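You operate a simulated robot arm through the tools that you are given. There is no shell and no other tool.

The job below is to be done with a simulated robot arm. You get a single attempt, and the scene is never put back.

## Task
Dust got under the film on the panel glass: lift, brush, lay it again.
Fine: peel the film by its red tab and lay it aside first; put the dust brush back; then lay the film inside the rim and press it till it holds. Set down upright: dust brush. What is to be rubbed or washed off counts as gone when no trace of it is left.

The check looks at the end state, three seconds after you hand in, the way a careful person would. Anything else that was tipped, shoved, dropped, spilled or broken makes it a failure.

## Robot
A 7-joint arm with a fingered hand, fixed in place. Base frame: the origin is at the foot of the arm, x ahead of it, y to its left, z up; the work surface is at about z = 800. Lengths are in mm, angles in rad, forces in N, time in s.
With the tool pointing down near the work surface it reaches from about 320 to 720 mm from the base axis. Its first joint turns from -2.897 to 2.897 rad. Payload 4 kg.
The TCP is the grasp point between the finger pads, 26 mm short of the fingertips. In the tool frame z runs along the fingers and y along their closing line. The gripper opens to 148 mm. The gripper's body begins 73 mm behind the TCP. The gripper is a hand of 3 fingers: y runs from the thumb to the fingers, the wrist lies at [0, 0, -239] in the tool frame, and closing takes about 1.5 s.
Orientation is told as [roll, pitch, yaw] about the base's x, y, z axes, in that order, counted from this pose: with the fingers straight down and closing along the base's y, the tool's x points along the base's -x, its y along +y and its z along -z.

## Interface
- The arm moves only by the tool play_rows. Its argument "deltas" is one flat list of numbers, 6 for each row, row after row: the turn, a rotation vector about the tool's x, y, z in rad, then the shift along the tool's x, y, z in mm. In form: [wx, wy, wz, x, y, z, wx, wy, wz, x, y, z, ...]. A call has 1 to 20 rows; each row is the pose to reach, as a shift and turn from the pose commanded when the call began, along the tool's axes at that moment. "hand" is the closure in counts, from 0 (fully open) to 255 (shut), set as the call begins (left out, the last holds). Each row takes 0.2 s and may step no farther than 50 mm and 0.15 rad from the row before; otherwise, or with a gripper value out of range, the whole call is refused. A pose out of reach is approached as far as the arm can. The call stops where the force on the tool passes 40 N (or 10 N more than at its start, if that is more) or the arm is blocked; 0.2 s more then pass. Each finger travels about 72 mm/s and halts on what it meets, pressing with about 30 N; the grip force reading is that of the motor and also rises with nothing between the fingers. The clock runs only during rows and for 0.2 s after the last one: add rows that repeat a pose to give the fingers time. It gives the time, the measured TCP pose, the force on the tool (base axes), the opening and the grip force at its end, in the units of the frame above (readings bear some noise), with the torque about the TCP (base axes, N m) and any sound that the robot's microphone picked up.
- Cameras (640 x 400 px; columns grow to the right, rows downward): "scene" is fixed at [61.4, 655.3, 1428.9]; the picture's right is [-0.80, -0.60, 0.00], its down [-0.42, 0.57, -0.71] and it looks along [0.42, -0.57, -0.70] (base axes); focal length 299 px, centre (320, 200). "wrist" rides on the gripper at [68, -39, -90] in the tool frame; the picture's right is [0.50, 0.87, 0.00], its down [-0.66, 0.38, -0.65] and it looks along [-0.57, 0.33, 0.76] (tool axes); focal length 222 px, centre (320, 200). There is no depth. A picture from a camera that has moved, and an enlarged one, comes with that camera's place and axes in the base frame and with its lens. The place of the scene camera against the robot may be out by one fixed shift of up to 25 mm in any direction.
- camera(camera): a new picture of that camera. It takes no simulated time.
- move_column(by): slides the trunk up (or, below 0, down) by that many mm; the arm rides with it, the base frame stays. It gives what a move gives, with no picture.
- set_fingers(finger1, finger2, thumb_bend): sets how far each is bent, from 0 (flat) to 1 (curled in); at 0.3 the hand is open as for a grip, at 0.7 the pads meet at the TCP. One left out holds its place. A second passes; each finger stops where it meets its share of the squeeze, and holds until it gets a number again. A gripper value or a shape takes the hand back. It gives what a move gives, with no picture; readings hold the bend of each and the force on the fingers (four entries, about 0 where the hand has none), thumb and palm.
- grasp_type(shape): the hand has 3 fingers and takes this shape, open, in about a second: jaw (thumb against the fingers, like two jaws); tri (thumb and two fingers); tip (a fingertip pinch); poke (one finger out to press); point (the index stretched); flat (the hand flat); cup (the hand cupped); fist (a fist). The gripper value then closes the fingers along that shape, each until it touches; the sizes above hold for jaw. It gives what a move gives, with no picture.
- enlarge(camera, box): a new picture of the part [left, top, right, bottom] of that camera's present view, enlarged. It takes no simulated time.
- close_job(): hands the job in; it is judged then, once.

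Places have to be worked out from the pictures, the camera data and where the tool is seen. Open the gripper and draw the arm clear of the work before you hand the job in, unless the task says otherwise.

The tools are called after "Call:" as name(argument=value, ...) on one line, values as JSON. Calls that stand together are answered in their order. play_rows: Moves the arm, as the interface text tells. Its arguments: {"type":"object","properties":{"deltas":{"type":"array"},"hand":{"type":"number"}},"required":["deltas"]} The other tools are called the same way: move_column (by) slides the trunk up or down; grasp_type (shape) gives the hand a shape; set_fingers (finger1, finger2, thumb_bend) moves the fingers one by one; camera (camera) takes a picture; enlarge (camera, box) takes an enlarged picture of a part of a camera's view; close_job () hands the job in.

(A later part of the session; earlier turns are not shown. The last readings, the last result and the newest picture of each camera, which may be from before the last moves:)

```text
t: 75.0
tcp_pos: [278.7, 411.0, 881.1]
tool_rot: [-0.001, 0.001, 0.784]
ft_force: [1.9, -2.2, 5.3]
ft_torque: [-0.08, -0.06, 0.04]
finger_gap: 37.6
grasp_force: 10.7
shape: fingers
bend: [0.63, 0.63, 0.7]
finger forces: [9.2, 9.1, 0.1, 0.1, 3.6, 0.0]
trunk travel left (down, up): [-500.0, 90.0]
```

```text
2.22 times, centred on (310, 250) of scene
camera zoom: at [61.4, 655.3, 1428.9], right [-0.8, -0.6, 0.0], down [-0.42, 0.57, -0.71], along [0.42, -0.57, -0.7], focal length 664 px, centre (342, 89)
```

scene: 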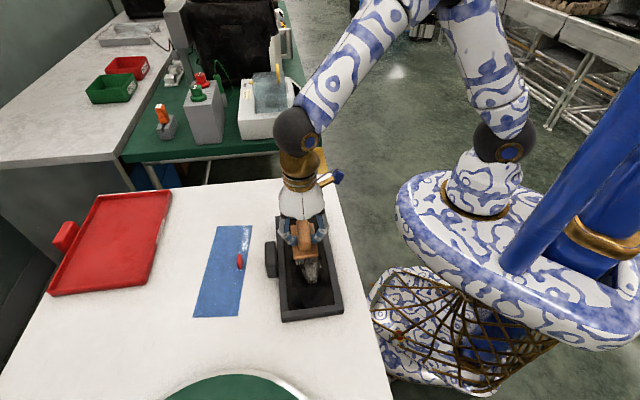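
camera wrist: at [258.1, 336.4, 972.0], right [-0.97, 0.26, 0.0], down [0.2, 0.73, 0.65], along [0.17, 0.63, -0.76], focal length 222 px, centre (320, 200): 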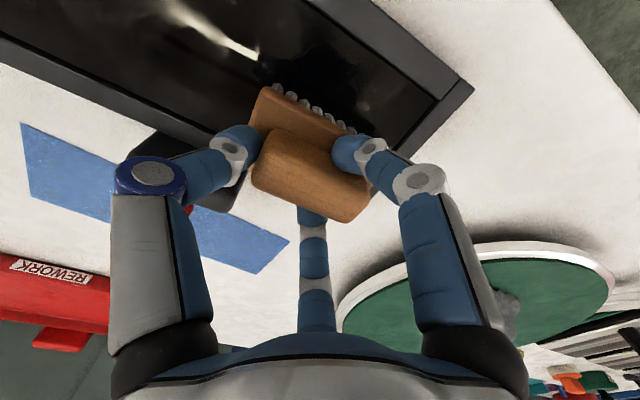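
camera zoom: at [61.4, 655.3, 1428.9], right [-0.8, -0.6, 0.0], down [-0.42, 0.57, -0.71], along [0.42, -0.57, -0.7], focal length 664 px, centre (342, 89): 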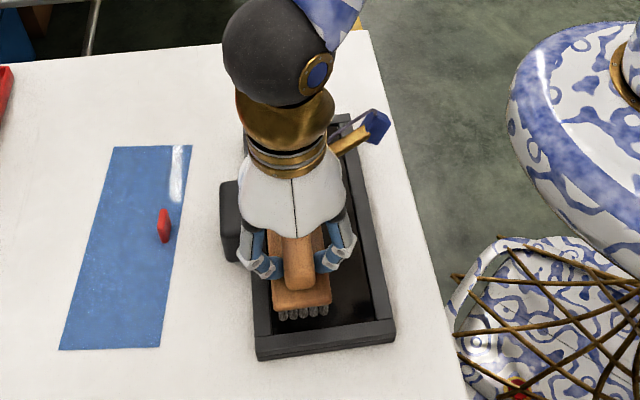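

The strokes are done and the glass looks clean. I'll raise the brush, move back toward its original spot near (481,196) at yaw 0.70, and check the brush's position in the grip on the way.

Call:
play_rows(deltas=[0, 0, 0, 0, 0, -5, 0, 0, 0, 0, 0, -15, 0, 0, 0, 0, 0, -30, 0, 0, 0, 0, 0, -45])

Call:
enlarge(camera="wrist", box=[220, 80, 440, 270])

Call:
enlarge(camera="scene", box=[270, 160, 350, 300])

```text
t: 76.0
tcp_pos: [277.5, 411.5, 928.7]
tool_rot: [0.0, 0.0, 0.786]
ft_force: [0.3, 0.2, -1.2]
ft_torque: [-0.01, -0.02, -0.01]
finger_gap: 37.7
grasp_force: 9.8
shape: fingers
bend: [0.63, 0.63, 0.7]
finger forces: [8.7, 8.7, 0.1, 0.0, 2.4, 0.0]
trunk travel left (down, up): [-500.0, 90.0]
```

```text
2.11 times, centred on (330, 175) of wrist
camera zoom: at [257.5, 336.7, 1017.4], right [-0.97, 0.26, 0.0], down [0.2, 0.73, 0.65], along [0.17, 0.63, -0.76], focal length 468 px, centre (299, 253)
```

zoom: 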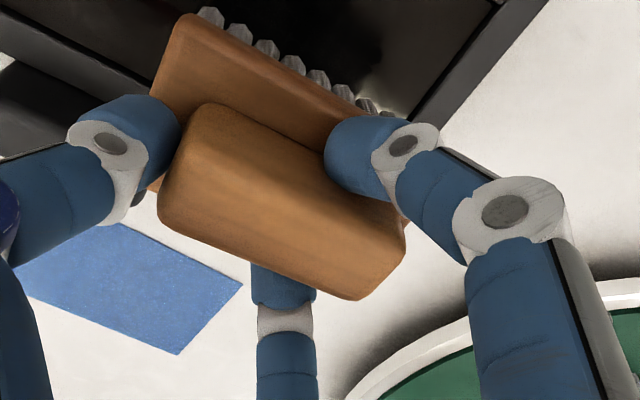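

```text
2.86 times, centred on (310, 230) of scene
camera zoom: at [61.4, 655.3, 1428.9], right [-0.8, -0.6, 0.0], down [-0.42, 0.57, -0.71], along [0.42, -0.57, -0.7], focal length 853 px, centre (349, 114)
```

zoom: 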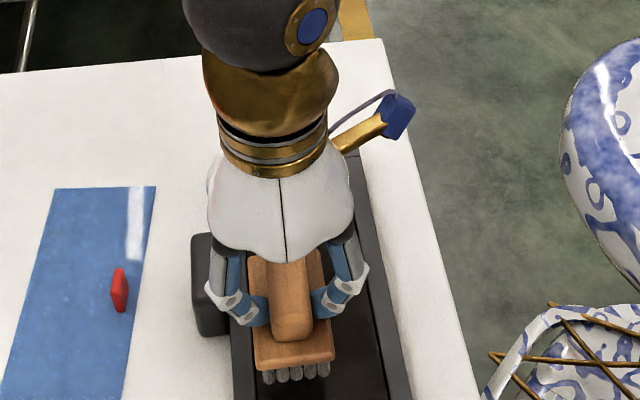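

The brush sits about the same in the grip, only ~4 mm higher. I'll carry it back over its original spot with the original heading.

Call:
play_rows(deltas=[0, 0, 0.005, 0.5, -20, 0, 0, 0, 0.01, 1, -50, 0, 0, 0, 0.02, 2, -85, 0, 0, 0, 0.03, 3, -122, 0, 0, 0, 0.045, 4, -160, 0, 0, 0, 0.055, 5, -198, 0, 0, 0, 0.07, 6, -235, 0, 0, 0, 0.08, 7, -270, 0, 0, 0, 0.085, 8.1, -292.5, 0, 0, 0, 0.085, 8.1, -292.5, 0])

Call:
play_rows(deltas=[0, 0, 0, 0, 0, 15, 0, 0, 0, 0, 0, 30, 0, 0, 0, 0, 0, 45, 0, 0, 0, 0, 0, 55, 0, 0, 0, 0, 0, 60])

Call:
enlarge(camera="scene", box=[250, 130, 350, 230])

Call:
camera(camera="wrist")

```text
t: 78.2
tcp_pos: [479.8, 200.6, 927.0]
tool_rot: [0.001, 0.0, 0.7]
ft_force: [-0.3, 0.1, -0.7]
ft_torque: [0.02, 0.01, 0.02]
finger_gap: 37.6
grasp_force: 10.2
shape: fingers
bend: [0.63, 0.63, 0.7]
finger forces: [8.6, 8.6, 0.1, 0.0, 2.4, 0.1]
trunk travel left (down, up): [-500.0, 90.0]
```

```text
t: 79.4
tcp_pos: [478.3, 199.5, 866.9]
tool_rot: [0.001, 0.0, 0.701]
ft_force: [0.1, -0.4, 0.3]
ft_torque: [-0.01, 0.01, 0.01]
finger_gap: 37.7
grasp_force: 10.0
shape: fingers
bend: [0.63, 0.63, 0.7]
finger forces: [8.5, 8.6, 0.1, 0.0, 2.4, 0.0]
trunk travel left (down, up): [-500.0, 90.0]
```

```text
4.00 times, centred on (300, 180) of scene
camera zoom: at [61.4, 655.3, 1428.9], right [-0.8, -0.6, 0.0], down [-0.42, 0.57, -0.71], along [0.42, -0.57, -0.7], focal length 1195 px, centre (400, 280)
```

zoom: 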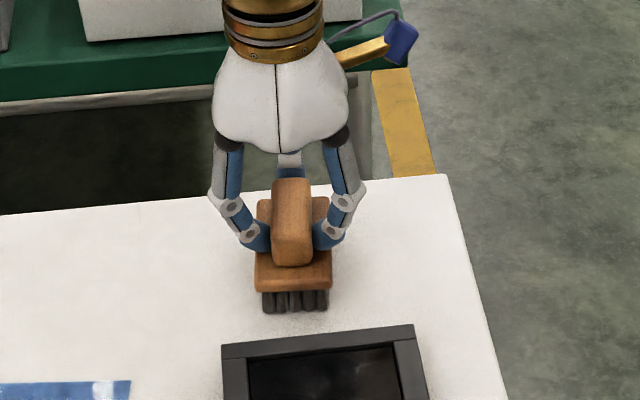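

```text
taken
camera wrist: at [451.8, 126.2, 957.6], right [-0.94, 0.34, 0.0], down [0.26, 0.71, 0.65], along [0.22, 0.61, -0.76], focal length 222 px, centre (320, 200)
```

wrist: 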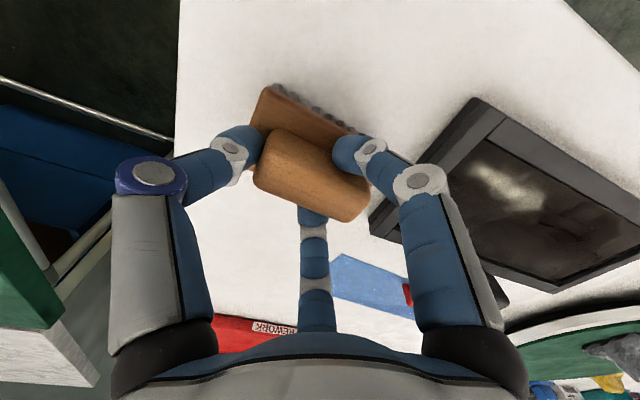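

The brush lines up with its original pixel position to within a pixel. I'll lower it in 1 mm steps until it stands on the table.

Call:
play_rows(deltas=[0, 0, 0, 0, 0, 1, 0, 0, 0, 0, 0, 2, 0, 0, 0, 0, 0, 3])

Call:
play_rows(deltas=[0, 0, 0, 0, 0, 0.8, 0, 0, 0, 0, 0, 1.5])

```text
t: 80.2
tcp_pos: [478.5, 198.5, 865.1]
tool_rot: [0.002, 0.0, 0.7]
ft_force: [0.6, 0.4, -0.6]
ft_torque: [-0.01, -0.02, 0.01]
finger_gap: 37.5
grasp_force: 9.9
shape: fingers
bend: [0.63, 0.63, 0.7]
finger forces: [8.6, 8.9, 0.1, 0.0, 2.6, 0.0]
trunk travel left (down, up): [-500.0, 90.0]
```

```text
t: 80.8
tcp_pos: [478.5, 199.8, 864.0]
tool_rot: [0.0, -0.001, 0.701]
ft_force: [-0.3, -0.4, 7.4]
ft_torque: [0.02, 0.01, 0.01]
finger_gap: 37.6
grasp_force: 10.5
shape: fingers
bend: [0.63, 0.63, 0.7]
finger forces: [9.4, 9.5, 0.0, 0.0, 2.8, 0.0]
trunk travel left (down, up): [-500.0, 90.0]
```

The brush stands on the table (7 N). I'll relieve the pressure and open the whole hand.

Call:
play_rows(deltas=[0, 0, 0, 0, 0, -0.8, 0, 0, 0, 0, 0, -0.8])

Call:
play_rows(deltas=[0, 0, 0, 0, 0, 0, 0, 0, 0, 0, 0, 0, 0, 0, 0, 0, 0, 0, 0, 0, 0, 0, 0, 0, 0, 0, 0, 0, 0, 0, 0, 0, 0, 0, 0, 0], hand=0)

Call:
camera(camera="wrist")

Call:
enlarge(camera="scene", box=[250, 130, 350, 230])

```text
t: 81.4
tcp_pos: [478.2, 199.4, 865.2]
tool_rot: [0.001, -0.001, 0.7]
ft_force: [0.4, 0.1, 4.0]
ft_torque: [0.02, -0.02, 0.04]
finger_gap: 37.3
grasp_force: 11.2
shape: fingers
bend: [0.63, 0.63, 0.7]
finger forces: [9.1, 9.8, 0.0, 0.0, 2.5, 0.0]
trunk travel left (down, up): [-500.0, 90.0]
```

```text
t: 82.8
tcp_pos: [478.7, 199.0, 865.4]
tool_rot: [0.0, 0.0, 0.701]
ft_force: [0.5, -0.1, 0.0]
ft_torque: [-0.01, -0.02, 0.01]
finger_gap: 147.7
grasp_force: 0.1
shape: jaw
bend: [0.3, 0.3, 0.3]
finger forces: [0.0, 0.1, 0.1, 0.1, 0.0, 0.0]
trunk travel left (down, up): [-500.0, 90.0]
```

```text
taken
camera wrist: at [452.0, 126.0, 954.1], right [-0.94, 0.34, 0.0], down [0.26, 0.71, 0.65], along [0.22, 0.61, -0.76], focal length 222 px, centre (320, 200)
```

wrist: 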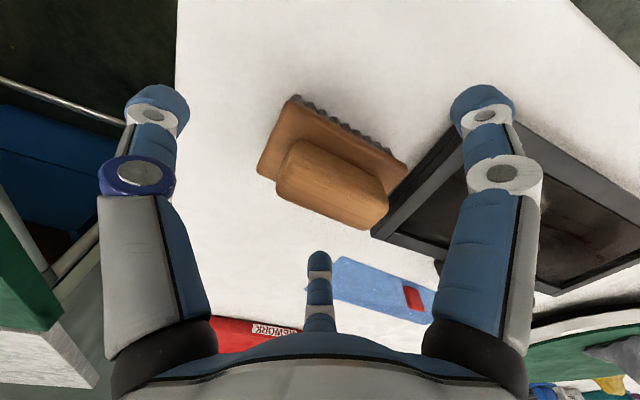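

```text
4.00 times, centred on (300, 180) of scene
camera zoom: at [61.4, 655.3, 1428.9], right [-0.8, -0.6, 0.0], down [-0.42, 0.57, -0.71], along [0.42, -0.57, -0.7], focal length 1195 px, centre (400, 280)
```

zoom: 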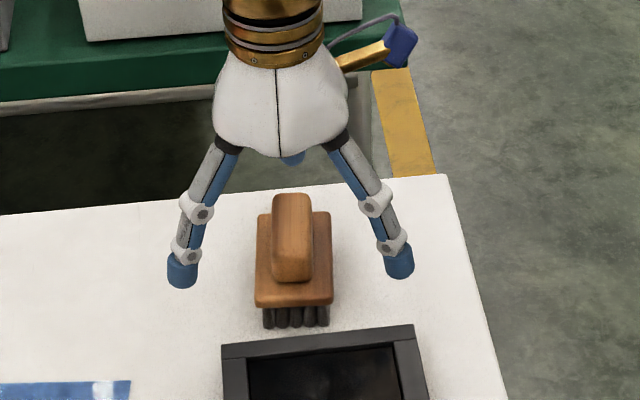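

The release nudged the brush roughly 14 mm toward the panel, though it stands upright. I'll rise a bit and measure its position precisely.

Call:
play_rows(deltas=[0, 0, 0, 0, 0, -10, 0, 0, 0, 0, 0, -14.5])

Call:
enlarge(camera="wrist", box=[240, 70, 400, 210])

Call:
enlarge(camera="scene", box=[270, 165, 320, 215])

```text
t: 83.4
tcp_pos: [479.4, 200.5, 878.7]
tool_rot: [0.0, 0.001, 0.7]
ft_force: [-0.7, -0.3, 0.1]
ft_torque: [-0.01, -0.01, 0.03]
finger_gap: 148.0
grasp_force: 0.0
shape: jaw
bend: [0.3, 0.3, 0.3]
finger forces: [0.1, 0.1, 0.0, 0.0, 0.0, 0.0]
trunk travel left (down, up): [-500.0, 90.0]
```

```text
2.86 times, centred on (320, 140) of wrist
camera zoom: at [452.0, 126.8, 968.7], right [-0.94, 0.34, 0.0], down [0.26, 0.71, 0.65], along [0.22, 0.62, -0.76], focal length 635 px, centre (320, 371)
```

zoom: 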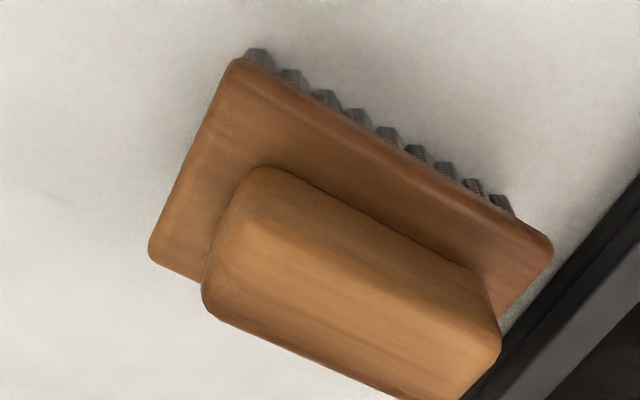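

```text
8.00 times, centred on (295, 190) of scene
camera zoom: at [61.4, 655.3, 1428.9], right [-0.8, -0.6, 0.0], down [-0.42, 0.57, -0.71], along [0.42, -0.57, -0.7], focal length 2389 px, centre (520, 280)
```

zoom: 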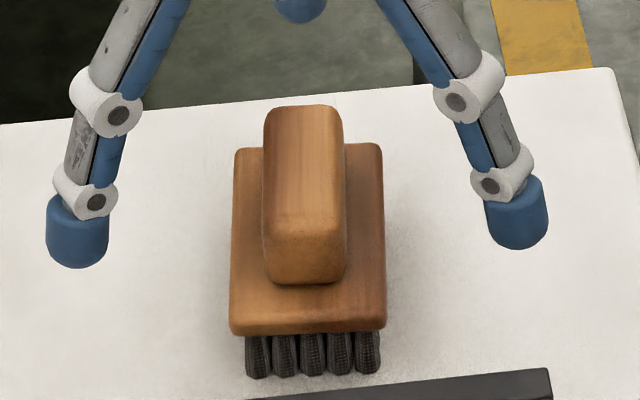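

Compared with its original pixels, the brush is about 15 mm too far along +s, with no side shift or turn. I'll raise the hand, close the fingers into a small bundle beyond the panel-side end of the handle, and push it back gently.

Call:
play_rows(deltas=[0, 0, 0, 0, 0, -20, 0, 0, 0, 0, 0, -45, 0, 0, 0, 0, 25, -50, 0, 0, 0, 0, 55, -50, 0, 0, 0, 0, 88, -50, 0, 0, 0, 0, 88, -50, 0, 0, 0, 0, 88, -50, 0, 0, 0, 0, 88, -50, 0, 0, 0, 0, 88, -50, 0, 0, 0, 0, 88, -50, 0, 0, 0, 0, 88, -50], hand=0)

Call:
play_rows(deltas=[0, 0, 0, 0, 0, 0, 0, 0, 0, 0, 0, 0, 0, 0, 0, 0, 0, 0, 0, 0, 0, 0, 0, 0, 0, 0, 0, 0, 0, 0, 0, 0, 0, 0, 0, 0, 0, 0, 0, 0, 0, 0], hand=215)

Call:
camera(camera="wrist")

Call:
enlarge(camera="scene", box=[250, 130, 350, 230])

```text
t: 85.8
tcp_pos: [422.2, 265.9, 926.7]
tool_rot: [0.002, 0.002, 0.699]
ft_force: [0.1, -0.2, 0.8]
ft_torque: [0.0, 0.03, -0.01]
finger_gap: 147.6
grasp_force: 0.0
shape: jaw
bend: [0.3, 0.3, 0.3]
finger forces: [0.1, 0.0, 0.1, 0.0, 0.0, 0.0]
trunk travel left (down, up): [-500.0, 90.0]
```

```text
t: 87.4
tcp_pos: [421.9, 265.4, 928.2]
tool_rot: [0.0, 0.001, 0.699]
ft_force: [-0.2, -1.0, -0.2]
ft_torque: [0.0, -0.01, 0.02]
finger_gap: 23.4
grasp_force: 0.0
shape: jaw
bend: [0.75, 0.75, 0.7]
finger forces: [0.0, 0.0, 0.0, 0.0, 0.0, 0.1]
trunk travel left (down, up): [-500.0, 90.0]
```

```text
taken
camera wrist: at [395.4, 192.7, 1016.9], right [-0.94, 0.34, 0.0], down [0.26, 0.71, 0.65], along [0.22, 0.61, -0.76], focal length 222 px, centre (320, 200)
```

wrist: 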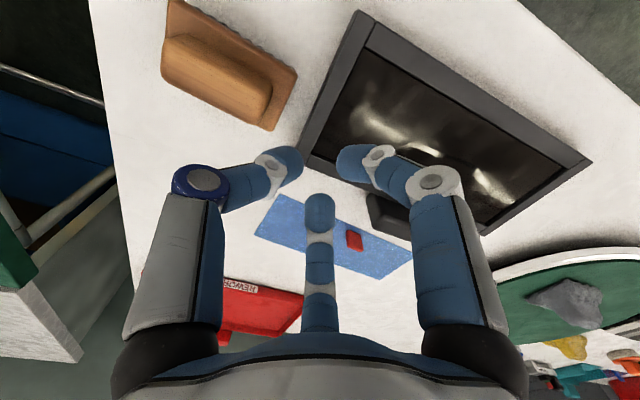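

```text
4.00 times, centred on (300, 180) of scene
camera zoom: at [61.4, 655.3, 1428.9], right [-0.8, -0.6, 0.0], down [-0.42, 0.57, -0.71], along [0.42, -0.57, -0.7], focal length 1195 px, centre (400, 280)
```

zoom: 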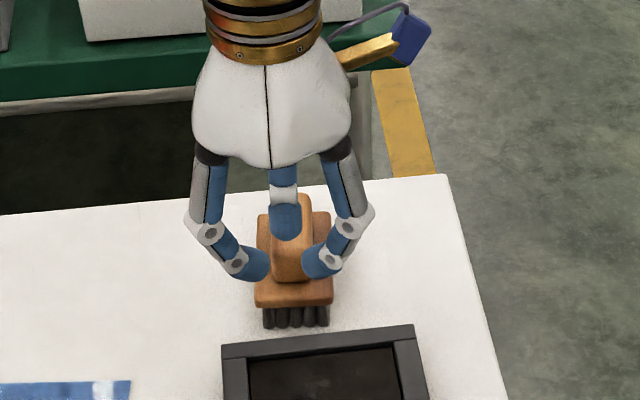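

There's about 14 mm between the thumb's back and the handle end. I'll lower to z≈868 here and look before pushing.

Call:
play_rows(deltas=[0, 0, 0, 0, 0, 20, 0, 0, 0, 0, 0, 40, 0, 0, 0, 0, 0, 52, 0, 0, 0, 0, 0, 60])

Call:
camera(camera="wrist")

Call:
enlarge(camera="scene", box=[250, 150, 350, 250])

```text
t: 88.4
tcp_pos: [422.5, 266.1, 868.5]
tool_rot: [0.002, 0.0, 0.7]
ft_force: [-0.4, -0.2, 0.0]
ft_torque: [-0.03, 0.0, -0.01]
finger_gap: 23.5
grasp_force: 0.0
shape: jaw
bend: [0.75, 0.75, 0.7]
finger forces: [0.1, 0.1, 0.1, 0.0, 0.0, 0.1]
trunk travel left (down, up): [-500.0, 90.0]
```

```text
taken
camera wrist: at [395.9, 193.2, 958.5], right [-0.94, 0.34, 0.0], down [0.26, 0.71, 0.65], along [0.22, 0.61, -0.76], focal length 222 px, centre (320, 200)
```

wrist: 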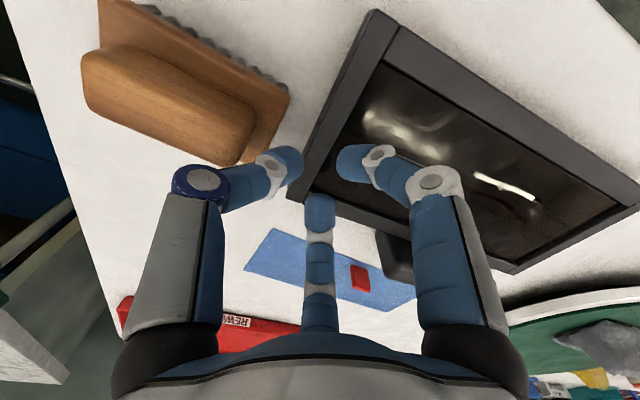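

```text
4.00 times, centred on (300, 200) of scene
camera zoom: at [61.4, 655.3, 1428.9], right [-0.8, -0.6, 0.0], down [-0.42, 0.57, -0.71], along [0.42, -0.57, -0.7], focal length 1195 px, centre (400, 200)
```

zoom: 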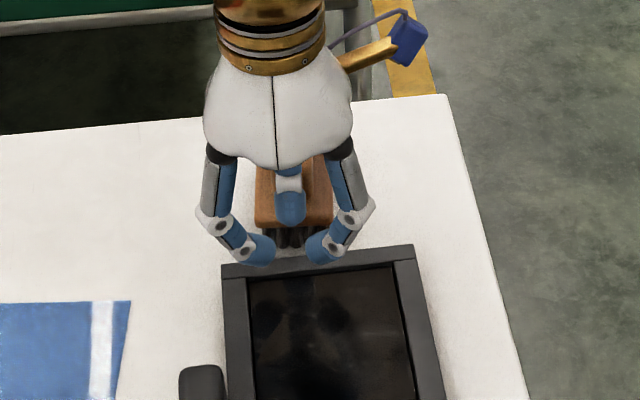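

Now I'll push gently along -y in small steps, watching for contact.

Call:
play_rows(deltas=[0, 0, 0, 0, -4, 0, 0, 0, 0, 0, -8, 0, 0, 0, 0, 0, -12, 0, 0, 0, 0, 0, -15, 0, 0, 0, 0, 0, -18, 0])

Call:
enlarge(camera="wrist", box=[60, 0, 360, 220])

Call:
enlarge(camera="scene", box=[250, 150, 350, 250])

```text
t: 89.6
tcp_pos: [435.2, 254.6, 868.5]
tool_rot: [-0.001, -0.003, 0.699]
ft_force: [-1.3, 0.6, 0.0]
ft_torque: [-0.02, 0.0, 0.01]
finger_gap: 23.2
grasp_force: 0.1
shape: jaw
bend: [0.75, 0.75, 0.7]
finger forces: [0.0, 0.0, 0.0, 0.1, 0.6, 0.0]
trunk travel left (down, up): [-500.0, 90.0]
```

```text
1.82 times, centred on (210, 110) of wrist
camera zoom: at [407.8, 180.7, 957.9], right [-0.94, 0.34, 0.0], down [0.26, 0.71, 0.65], along [0.22, 0.61, -0.76], focal length 404 px, centre (520, 364)
```

zoom: 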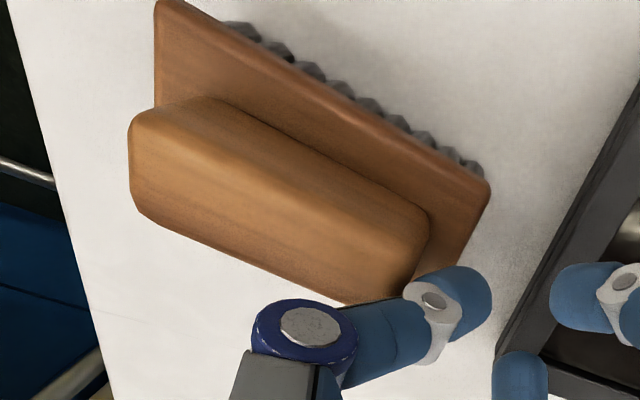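

```text
4.00 times, centred on (300, 200) of scene
camera zoom: at [61.4, 655.3, 1428.9], right [-0.8, -0.6, 0.0], down [-0.42, 0.57, -0.71], along [0.42, -0.57, -0.7], focal length 1195 px, centre (400, 200)
```

zoom: 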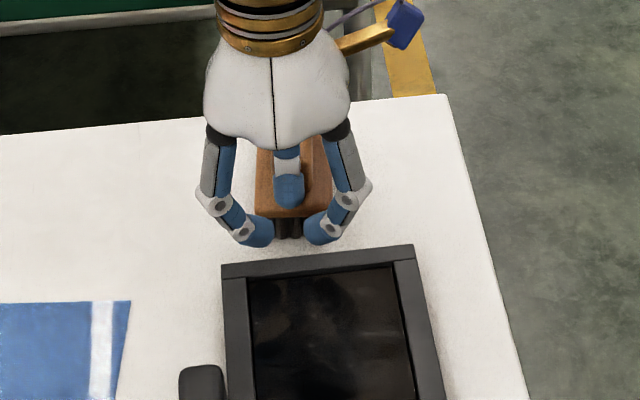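

The thumb is in contact and the brush has begun to move. I'll check with the same zoom as the original view.

Call:
enlarge(camera="scene", box=[270, 165, 320, 215])

```text
8.00 times, centred on (295, 190) of scene
camera zoom: at [61.4, 655.3, 1428.9], right [-0.8, -0.6, 0.0], down [-0.42, 0.57, -0.71], along [0.42, -0.57, -0.7], focal length 2389 px, centre (520, 280)
```

zoom: 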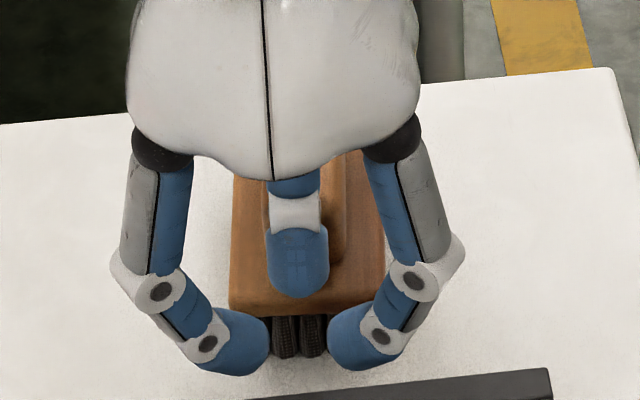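

About 4 mm remains (8 px at this zoom), so I'll push 4 mm more and then back off.

Call:
play_rows(deltas=[0, 0, 0, 0, -2, 0, 0, 0, 0, 0, -4, 0, 0, 0, 0, 0, -4, 0])

Call:
play_rows(deltas=[0, 0, 0, 0, 5, 0, 0, 0, 0, 0, 12, 0, 0, 0, 0, 0, 12, -30, 0, 0, 0, 0, 12, -60, 0, 0, 0, 0, 40, -80, 0, 0, 0, 0, 80, -80])

Call:
enlarge(camera="scene", box=[270, 165, 320, 215])

Call:
camera(camera="wrist")

```text
t: 90.4
tcp_pos: [437.2, 250.4, 867.4]
tool_rot: [0.001, -0.001, 0.699]
ft_force: [-0.3, 0.7, 1.3]
ft_torque: [-0.01, -0.01, 0.0]
finger_gap: 23.3
grasp_force: 0.1
shape: jaw
bend: [0.75, 0.75, 0.7]
finger forces: [0.0, 0.0, 0.0, 0.0, 0.9, 0.1]
trunk travel left (down, up): [-500.0, 90.0]
```

```text
t: 91.8
tcp_pos: [386.7, 312.8, 948.2]
tool_rot: [0.0, 0.002, 0.699]
ft_force: [-0.5, 0.2, -0.1]
ft_torque: [-0.04, -0.03, 0.0]
finger_gap: 23.2
grasp_force: 0.1
shape: jaw
bend: [0.75, 0.75, 0.7]
finger forces: [0.1, 0.0, 0.1, 0.1, 0.0, 0.0]
trunk travel left (down, up): [-500.0, 90.0]
```

```text
8.00 times, centred on (295, 190) of scene
camera zoom: at [61.4, 655.3, 1428.9], right [-0.8, -0.6, 0.0], down [-0.42, 0.57, -0.71], along [0.42, -0.57, -0.7], focal length 2389 px, centre (520, 280)
```

zoom: 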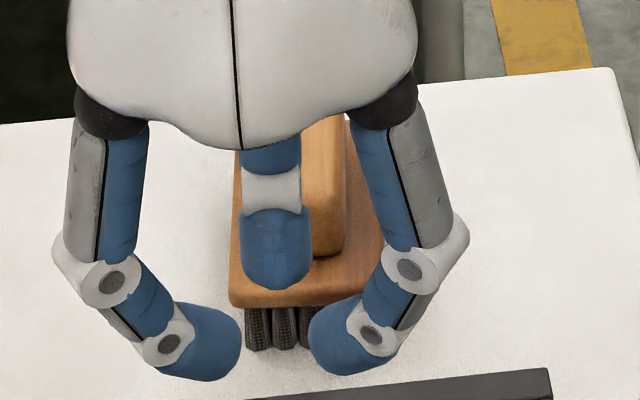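

```text
taken
camera wrist: at [359.5, 239.3, 1037.3], right [-0.94, 0.34, 0.0], down [0.26, 0.71, 0.65], along [0.22, 0.61, -0.76], focal length 222 px, centre (320, 200)
```

wrist: 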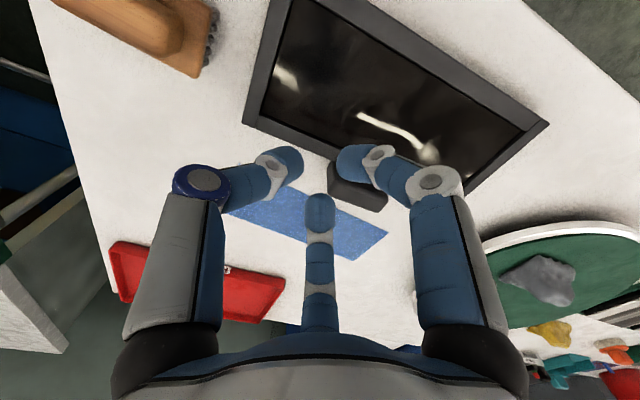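

The brush is back on its original footprint and upright. Now for the film: I'll move above its tab, estimated near (434,446), keeping yaw 0.70 so the tab lies along the thumb direction, which should be a stable grip.

Call:
play_rows(deltas=[0, 0, 0, -20, 12, -5, 0, 0, 0, -50, 30, -10, 0, 0, 0, -80, 48, -10, 0, 0, 0, -105, 62, -10, 0, 0, 0, -122.5, 71.3, -10, 0, 0, 0, -122.5, 71.3, -10], hand=180)

Call:
camera(camera="wrist")

Call:
camera(camera="scene")

Call:
enlarge(camera="scene", box=[265, 200, 355, 325])

```text
t: 93.2
tcp_pos: [433.2, 443.9, 957.0]
tool_rot: [-0.002, 0.001, 0.7]
ft_force: [-0.9, -0.5, 0.3]
ft_torque: [0.03, -0.02, 0.01]
finger_gap: 43.2
grasp_force: 0.1
shape: jaw
bend: [0.76, 0.76, 0.7]
finger forces: [0.0, 0.0, 0.0, 0.0, 0.0, 0.0]
trunk travel left (down, up): [-500.0, 90.0]
```

```text
taken
camera wrist: at [406.7, 371.9, 1046.8], right [-0.94, 0.34, 0.0], down [0.26, 0.71, 0.65], along [0.22, 0.61, -0.76], focal length 222 px, centre (320, 200)
```

wrist: 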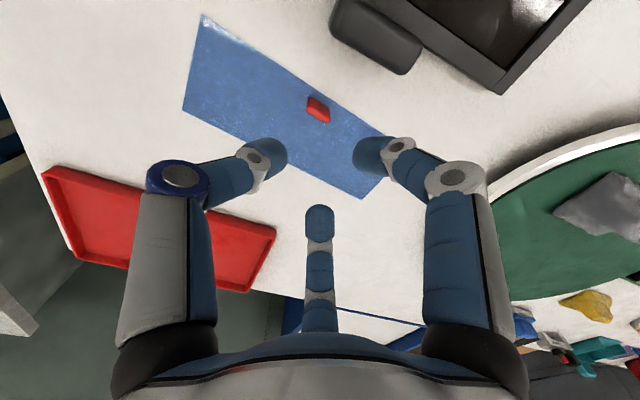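

```text
taken
```

scene: 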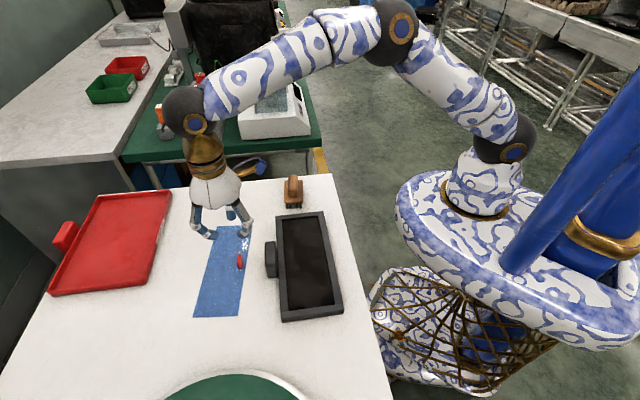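

```text
3.20 times, centred on (310, 262) of scene
camera zoom: at [61.4, 655.3, 1428.9], right [-0.8, -0.6, 0.0], down [-0.42, 0.57, -0.71], along [0.42, -0.57, -0.7], focal length 956 px, centre (352, 0)
```

zoom: 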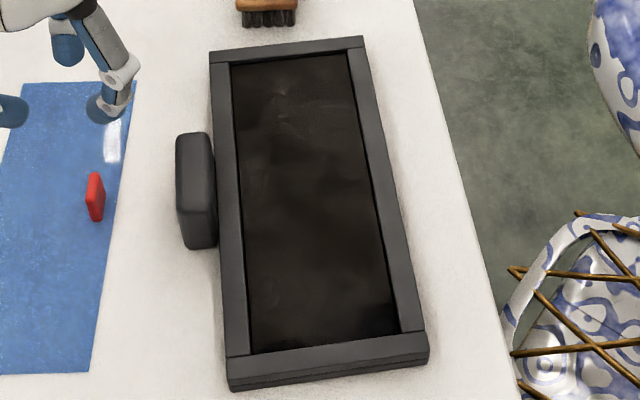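

The glass now shows uniformly dark in the scene view with the arm out of the way. I'll zoom in once more to check for traces, and enlarge the tab area.

Call:
enlarge(camera="scene", box=[280, 213, 330, 263])

Call:
enlarge(camera="scene", box=[284, 258, 340, 314])

Call:
enlarge(camera="wrist", box=[240, 50, 400, 190])

```text
8.00 times, centred on (305, 238) of scene
camera zoom: at [61.4, 655.3, 1428.9], right [-0.8, -0.6, 0.0], down [-0.42, 0.57, -0.71], along [0.42, -0.57, -0.7], focal length 2389 px, centre (440, -104)
```

zoom: 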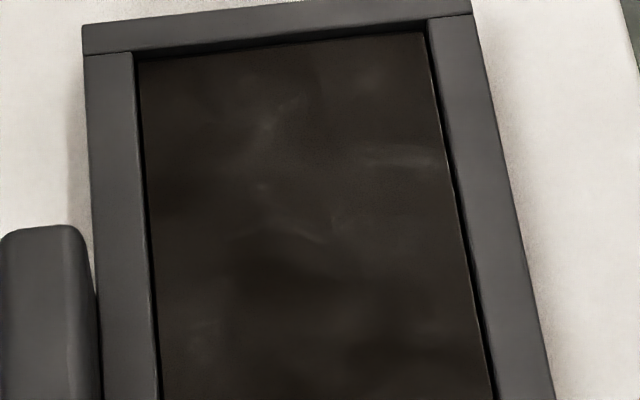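

```text
7.14 times, centred on (312, 286) of scene
camera zoom: at [61.4, 655.3, 1428.9], right [-0.8, -0.6, 0.0], down [-0.42, 0.57, -0.71], along [0.42, -0.57, -0.7], focal length 2133 px, centre (377, -414)
```

zoom: 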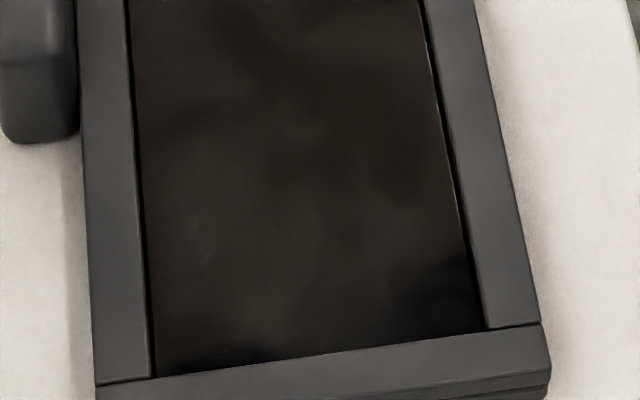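

```text
2.86 times, centred on (320, 120) of wrist
camera zoom: at [406.7, 371.9, 1046.8], right [-0.94, 0.34, 0.0], down [0.26, 0.71, 0.65], along [0.22, 0.61, -0.76], focal length 635 px, centre (320, 429)
```

zoom: 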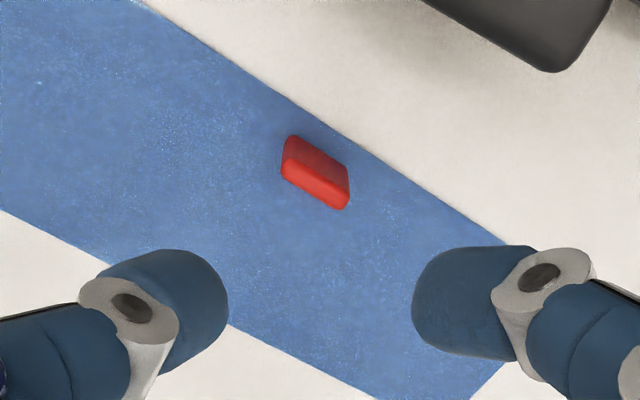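

The glass is spotless and the tab is aligned with the tool, centred within about 1 mm. I'll offset 6.5 mm so the thumb meets the tab's end as the fingers pinch its sides, and come down partly closed.

Call:
play_rows(deltas=[0, 0, 0, -1.1, -6.7, 30, 0, 0, 0, -1.1, -6.7, 60, 0, 0, 0, -1.1, -6.7, 85, 0, 0, 0, -1.1, -6.7, 100, 0, 0, 0, -1.1, -6.7, 110])

Call:
enlarge(camera="wrist", box=[220, 80, 440, 270])

Call:
enlarge(camera="scene", box=[170, 180, 300, 320])

```text
t: 94.4
tcp_pos: [438.8, 441.3, 846.9]
tool_rot: [0.001, 0.001, 0.701]
ft_force: [-0.3, 1.1, -0.1]
ft_torque: [0.01, 0.0, 0.01]
finger_gap: 43.1
grasp_force: 0.2
shape: jaw
bend: [0.76, 0.76, 0.7]
finger forces: [0.0, 0.1, 0.0, 0.1, 0.1, 0.1]
trunk travel left (down, up): [-500.0, 90.0]
```

```text
2.11 times, centred on (330, 175) of wrist
camera zoom: at [411.8, 367.8, 937.3], right [-0.94, 0.34, 0.0], down [0.26, 0.71, 0.65], along [0.22, 0.61, -0.76], focal length 468 px, centre (299, 253)
```

zoom: 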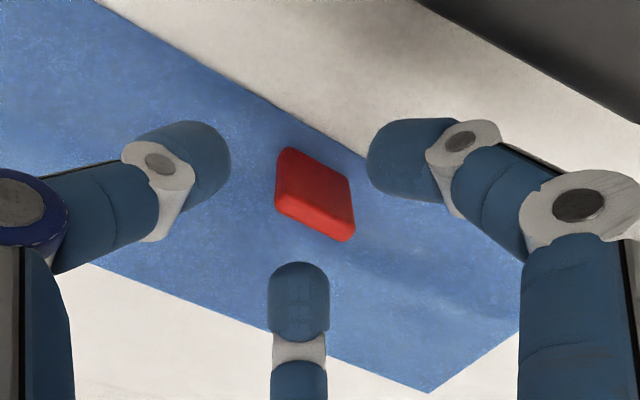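

```text
2.86 times, centred on (235, 250) of scene
camera zoom: at [61.4, 655.3, 1428.9], right [-0.8, -0.6, 0.0], down [-0.42, 0.57, -0.71], along [0.42, -0.57, -0.7], focal length 853 px, centre (563, 57)
```

zoom: 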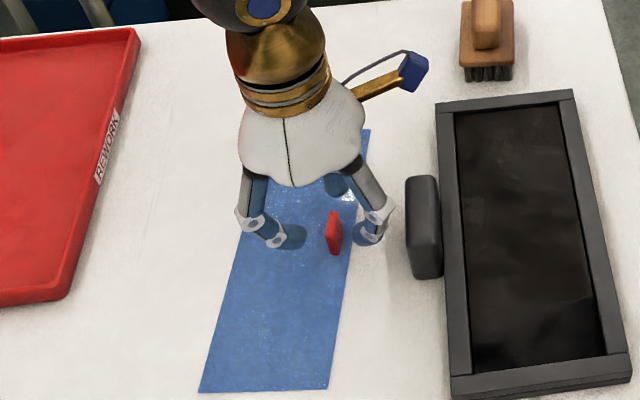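

The tab sits well between the fingers. I'll lower the last 10 mm and close.

Call:
play_rows(deltas=[0, 0, 0, 0.6, 0, 5, 0, 0, 0, 1.2, 0, 9.5, 0, 0, 0, 1.2, 0, 9.5])

Call:
play_rows(deltas=[0, 0, 0, 0, 0, 0, 0, 0, 0, 0, 0, 0, 0, 0, 0, 0, 0, 0, 0, 0, 0, 0, 0, 0, 0, 0, 0, 0, 0, 0, 0, 0, 0, 0, 0, 0, 0, 0, 0, 0, 0, 0], hand=255)

Call:
enlarge(camera="wrist", box=[220, 80, 440, 270])

Call:
enlarge(camera="scene", box=[170, 180, 300, 320])

```text
t: 95.2
tcp_pos: [436.6, 439.7, 838.2]
tool_rot: [0.0, 0.0, 0.701]
ft_force: [0.0, 0.7, -0.4]
ft_torque: [0.0, 0.03, 0.04]
finger_gap: 43.3
grasp_force: 0.0
shape: jaw
bend: [0.76, 0.76, 0.7]
finger forces: [0.1, 0.1, 0.0, 0.1, 0.1, 0.0]
trunk travel left (down, up): [-500.0, 90.0]
```

```text
t: 96.8
tcp_pos: [437.0, 440.0, 838.0]
tool_rot: [-0.002, -0.002, 0.701]
ft_force: [0.4, 0.1, 0.5]
ft_torque: [0.02, 0.01, 0.03]
finger_gap: 5.2
grasp_force: 29.9
shape: jaw
bend: [0.72, 0.72, 0.69]
finger forces: [23.6, 23.1, 0.1, 0.0, 26.1, 0.1]
trunk travel left (down, up): [-500.0, 90.0]
```

```text
2.11 times, centred on (330, 175) of wrist
camera zoom: at [410.2, 367.0, 928.4], right [-0.94, 0.34, 0.0], down [0.26, 0.71, 0.65], along [0.22, 0.61, -0.76], focal length 468 px, centre (299, 253)
```

zoom: 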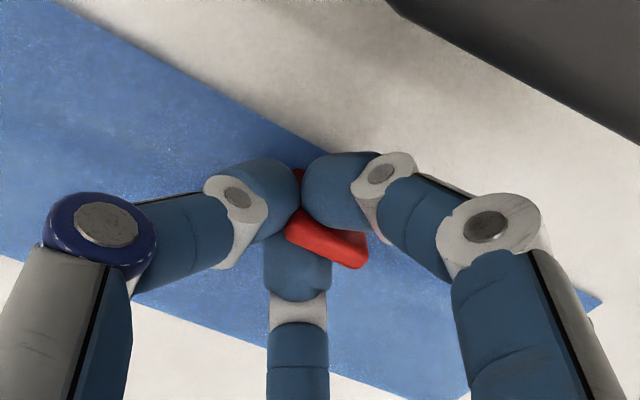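

```text
2.86 times, centred on (235, 250) of scene
camera zoom: at [61.4, 655.3, 1428.9], right [-0.8, -0.6, 0.0], down [-0.42, 0.57, -0.71], along [0.42, -0.57, -0.7], focal length 853 px, centre (563, 57)
```

zoom: 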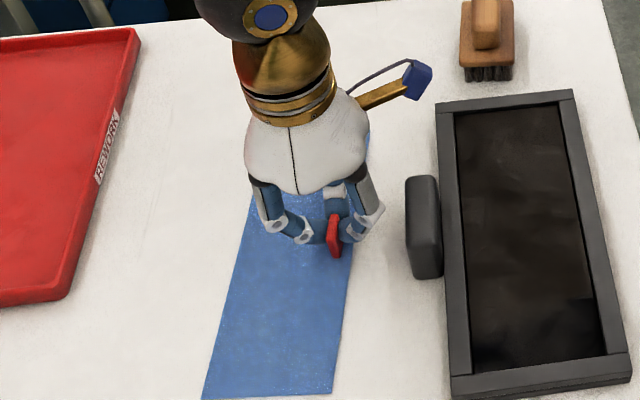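

The grip is now symmetric, about 24 N on each finger. I'll lift the film slowly and see whether it keeps its heading.

Call:
play_rows(deltas=[0, 0, 0, 0, 0, -3, 0, 0, 0, 0, 0, -8, 0, 0, 0, 0, 0, -15, 0, 0, 0, 0, 0, -25, 0, 0, 0, 0, 0, -38, 0, 0, 0, 0, 0, -52, 0, 0, 0, 0, 0, -66, 0, 0, 0, 0, 0, -80])

Call:
camera(camera="wrist")

Call:
enlarge(camera="scene", box=[170, 140, 360, 330])

```text
t: 98.6
tcp_pos: [437.2, 440.6, 918.4]
tool_rot: [-0.001, -0.001, 0.698]
ft_force: [-0.2, 0.3, 0.7]
ft_torque: [0.0, 0.0, 0.0]
finger_gap: 4.9
grasp_force: 30.0
shape: jaw
bend: [0.72, 0.72, 0.69]
finger forces: [23.8, 23.3, 0.1, 0.1, 25.6, 0.0]
trunk travel left (down, up): [-500.0, 90.0]
```

```text
taken
camera wrist: at [410.1, 367.5, 1007.9], right [-0.94, 0.34, 0.0], down [0.26, 0.71, 0.65], along [0.22, 0.61, -0.76], focal length 222 px, centre (320, 200)
```

wrist: 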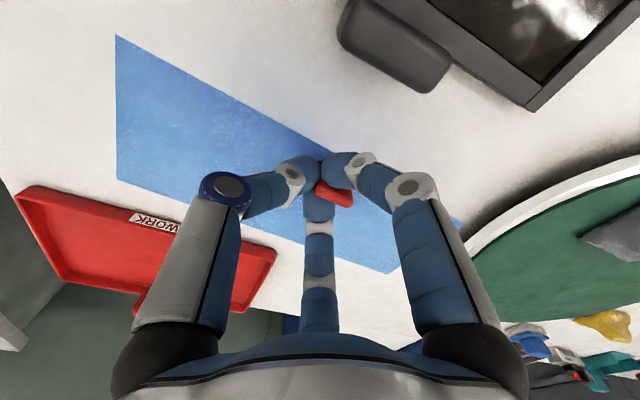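

```text
2.11 times, centred on (265, 235) of scene
camera zoom: at [61.4, 655.3, 1428.9], right [-0.8, -0.6, 0.0], down [-0.42, 0.57, -0.71], along [0.42, -0.57, -0.7], focal length 629 px, centre (436, 126)
```

zoom: 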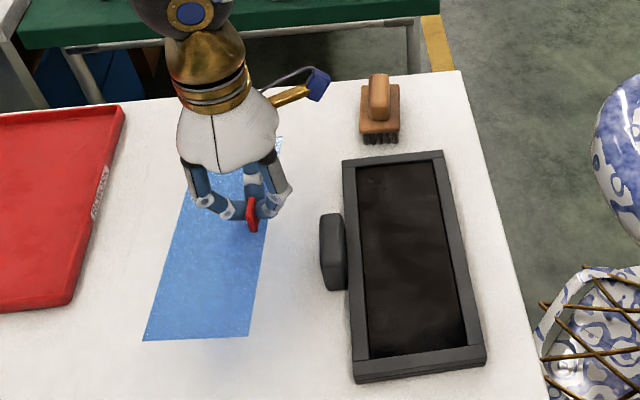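

The film hangs level and keeps its heading, aligned with the tool y axis. I'll carry it over the panel at a safe height, turning by +0.086 rad to match the panel's 45°.

Call:
play_rows(deltas=[0, 0, -0.005, 12, 0, 0, 0, 0, -0.015, 32, -0.5, 0, 0, 0, -0.028, 58, -1, 0, 0, 0, -0.04, 88, -1.5, 0, 0, 0, -0.055, 118, -2, 0, 0, 0, -0.067, 145, -2.5, 0, 0, 0, -0.078, 168, -3, 0, 0, 0, -0.086, 182, -3.5, 0, 0, 0, -0.086, 185.9, -3.5, 5, 0, 0, -0.086, 185.9, -3.5, 12])

Call:
camera(camera="wrist")

Call:
enlarge(camera="scene", box=[250, 190, 360, 330])

```text
t: 100.8
tcp_pos: [296.9, 316.8, 905.9]
tool_rot: [-0.001, -0.001, 0.785]
ft_force: [1.0, 0.5, -0.3]
ft_torque: [0.01, 0.01, 0.03]
finger_gap: 4.6
grasp_force: 29.9
shape: jaw
bend: [0.72, 0.72, 0.69]
finger forces: [23.7, 23.4, 0.1, 0.1, 25.1, 0.1]
trunk travel left (down, up): [-500.0, 90.0]
```

```text
taken
camera wrist: at [277.0, 241.6, 996.4], right [-0.97, 0.26, 0.0], down [0.2, 0.73, 0.65], along [0.17, 0.63, -0.76], focal length 222 px, centre (320, 200)
```

wrist: 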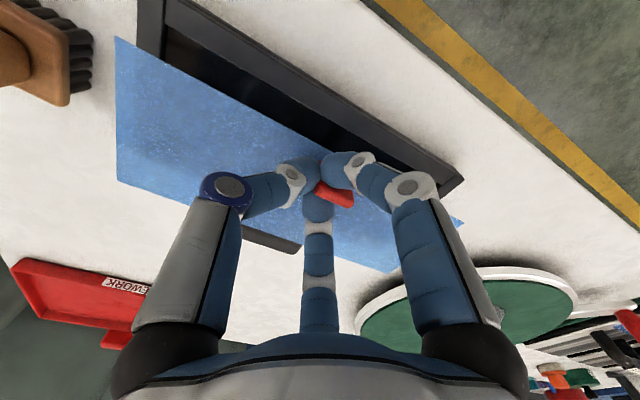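

```text
2.86 times, centred on (305, 260) of scene
camera zoom: at [61.4, 655.3, 1428.9], right [-0.8, -0.6, 0.0], down [-0.42, 0.57, -0.71], along [0.42, -0.57, -0.7], focal length 853 px, centre (363, 29)
```

zoom: 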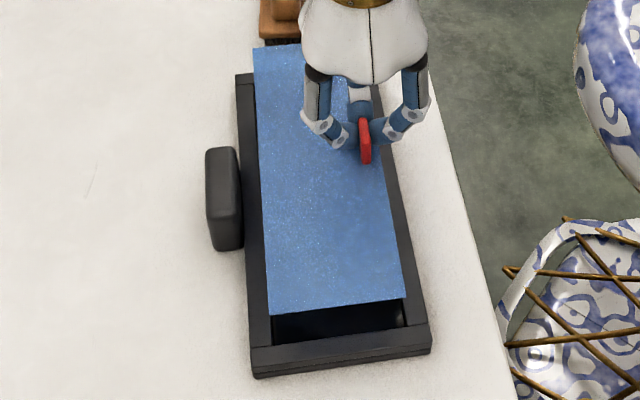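

Film and recess corners already agree within about 3 mm. I'll lower to roughly 6 mm above the rim and compare at high zoom.

Call:
play_rows(deltas=[0, 0, 0, 0, 0, 10, 0, 0, 0, 0, 0, 20, 0, 0, 0, 0, 0, 30, 0, 0, 0, 0, 0, 37])

Call:
enlarge(camera="scene", box=[270, 280, 350, 330])

Call:
enlarge(camera="scene", box=[265, 195, 345, 245])

Call:
camera(camera="wrist")

```text
t: 101.8
tcp_pos: [297.5, 317.8, 869.5]
tool_rot: [-0.001, 0.0, 0.785]
ft_force: [0.0, -0.1, 0.4]
ft_torque: [0.02, -0.02, 0.03]
finger_gap: 4.4
grasp_force: 29.4
shape: jaw
bend: [0.72, 0.72, 0.69]
finger forces: [23.8, 23.5, 0.0, 0.0, 24.8, 0.1]
trunk travel left (down, up): [-500.0, 90.0]
```

```text
8.00 times, centred on (310, 305) of scene
camera zoom: at [61.4, 655.3, 1428.9], right [-0.8, -0.6, 0.0], down [-0.42, 0.57, -0.71], along [0.42, -0.57, -0.7], focal length 2389 px, centre (400, -640)
```

zoom: 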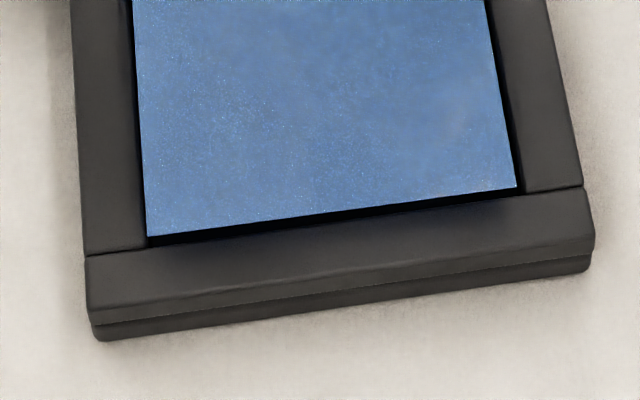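

```text
8.00 times, centred on (305, 220) of scene
camera zoom: at [61.4, 655.3, 1428.9], right [-0.8, -0.6, 0.0], down [-0.42, 0.57, -0.71], along [0.42, -0.57, -0.7], focal length 2389 px, centre (440, 40)
```

zoom: 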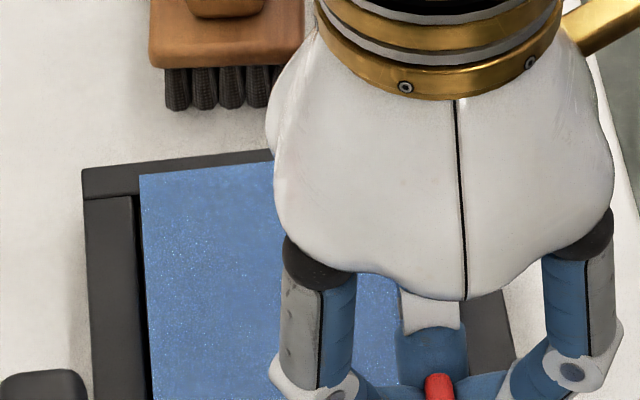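

```text
taken
camera wrist: at [276.6, 242.8, 960.1], right [-0.97, 0.26, 0.0], down [0.2, 0.73, 0.65], along [0.17, 0.63, -0.76], focal length 222 px, centre (320, 200)
```

wrist: 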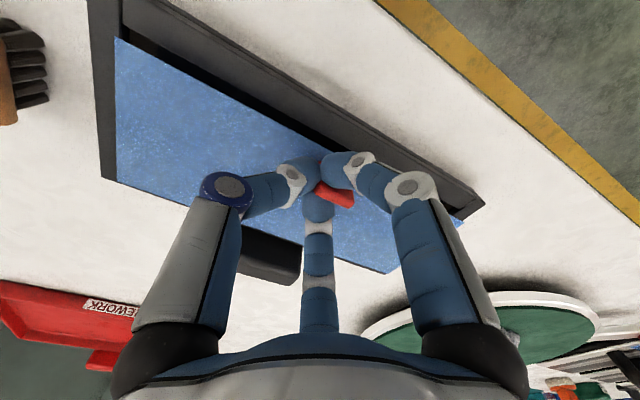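

The film is within about 2 mm everywhere, but the end offsets suggest it's slightly tilted. I'll measure its corners more precisely in the wrist view.

Call:
enlarge(camera="wrist", box=[370, 180, 490, 290])

Call:
enlarge(camera="wrist", box=[80, 10, 220, 200])

Call:
enlarge(camera="scene", box=[270, 200, 350, 330])

```text
3.64 times, centred on (430, 235) of wrist
camera zoom: at [276.6, 242.8, 960.1], right [-0.97, 0.26, 0.0], down [0.2, 0.73, 0.65], along [0.17, 0.63, -0.76], focal length 808 px, centre (-80, 73)
```

zoom: 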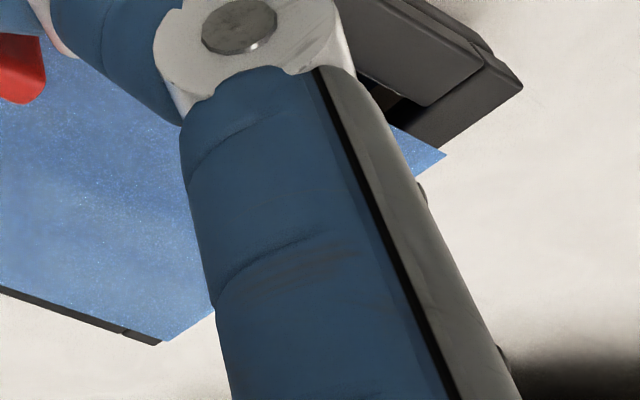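

```text
2.11 times, centred on (150, 105) of wrist
camera zoom: at [276.6, 242.8, 960.1], right [-0.97, 0.26, 0.0], down [0.2, 0.73, 0.65], along [0.17, 0.63, -0.76], focal length 468 px, centre (678, 400)
```

zoom: 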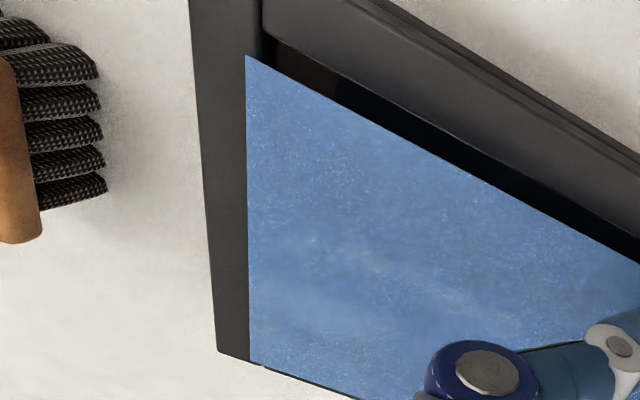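

```text
3.08 times, centred on (310, 265) of scene
camera zoom: at [61.4, 655.3, 1428.9], right [-0.8, -0.6, 0.0], down [-0.42, 0.57, -0.71], along [0.42, -0.57, -0.7], focal length 919 px, centre (351, 0)
```

zoom: 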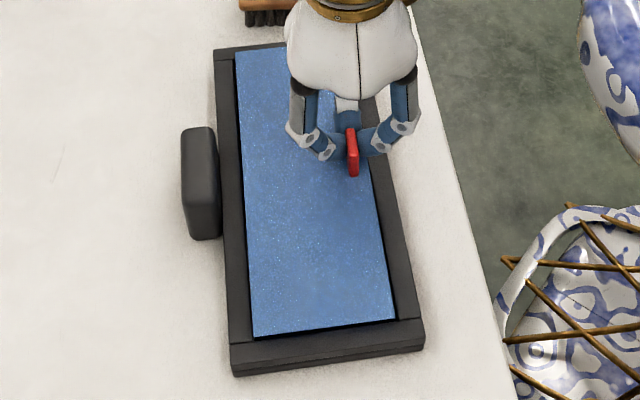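

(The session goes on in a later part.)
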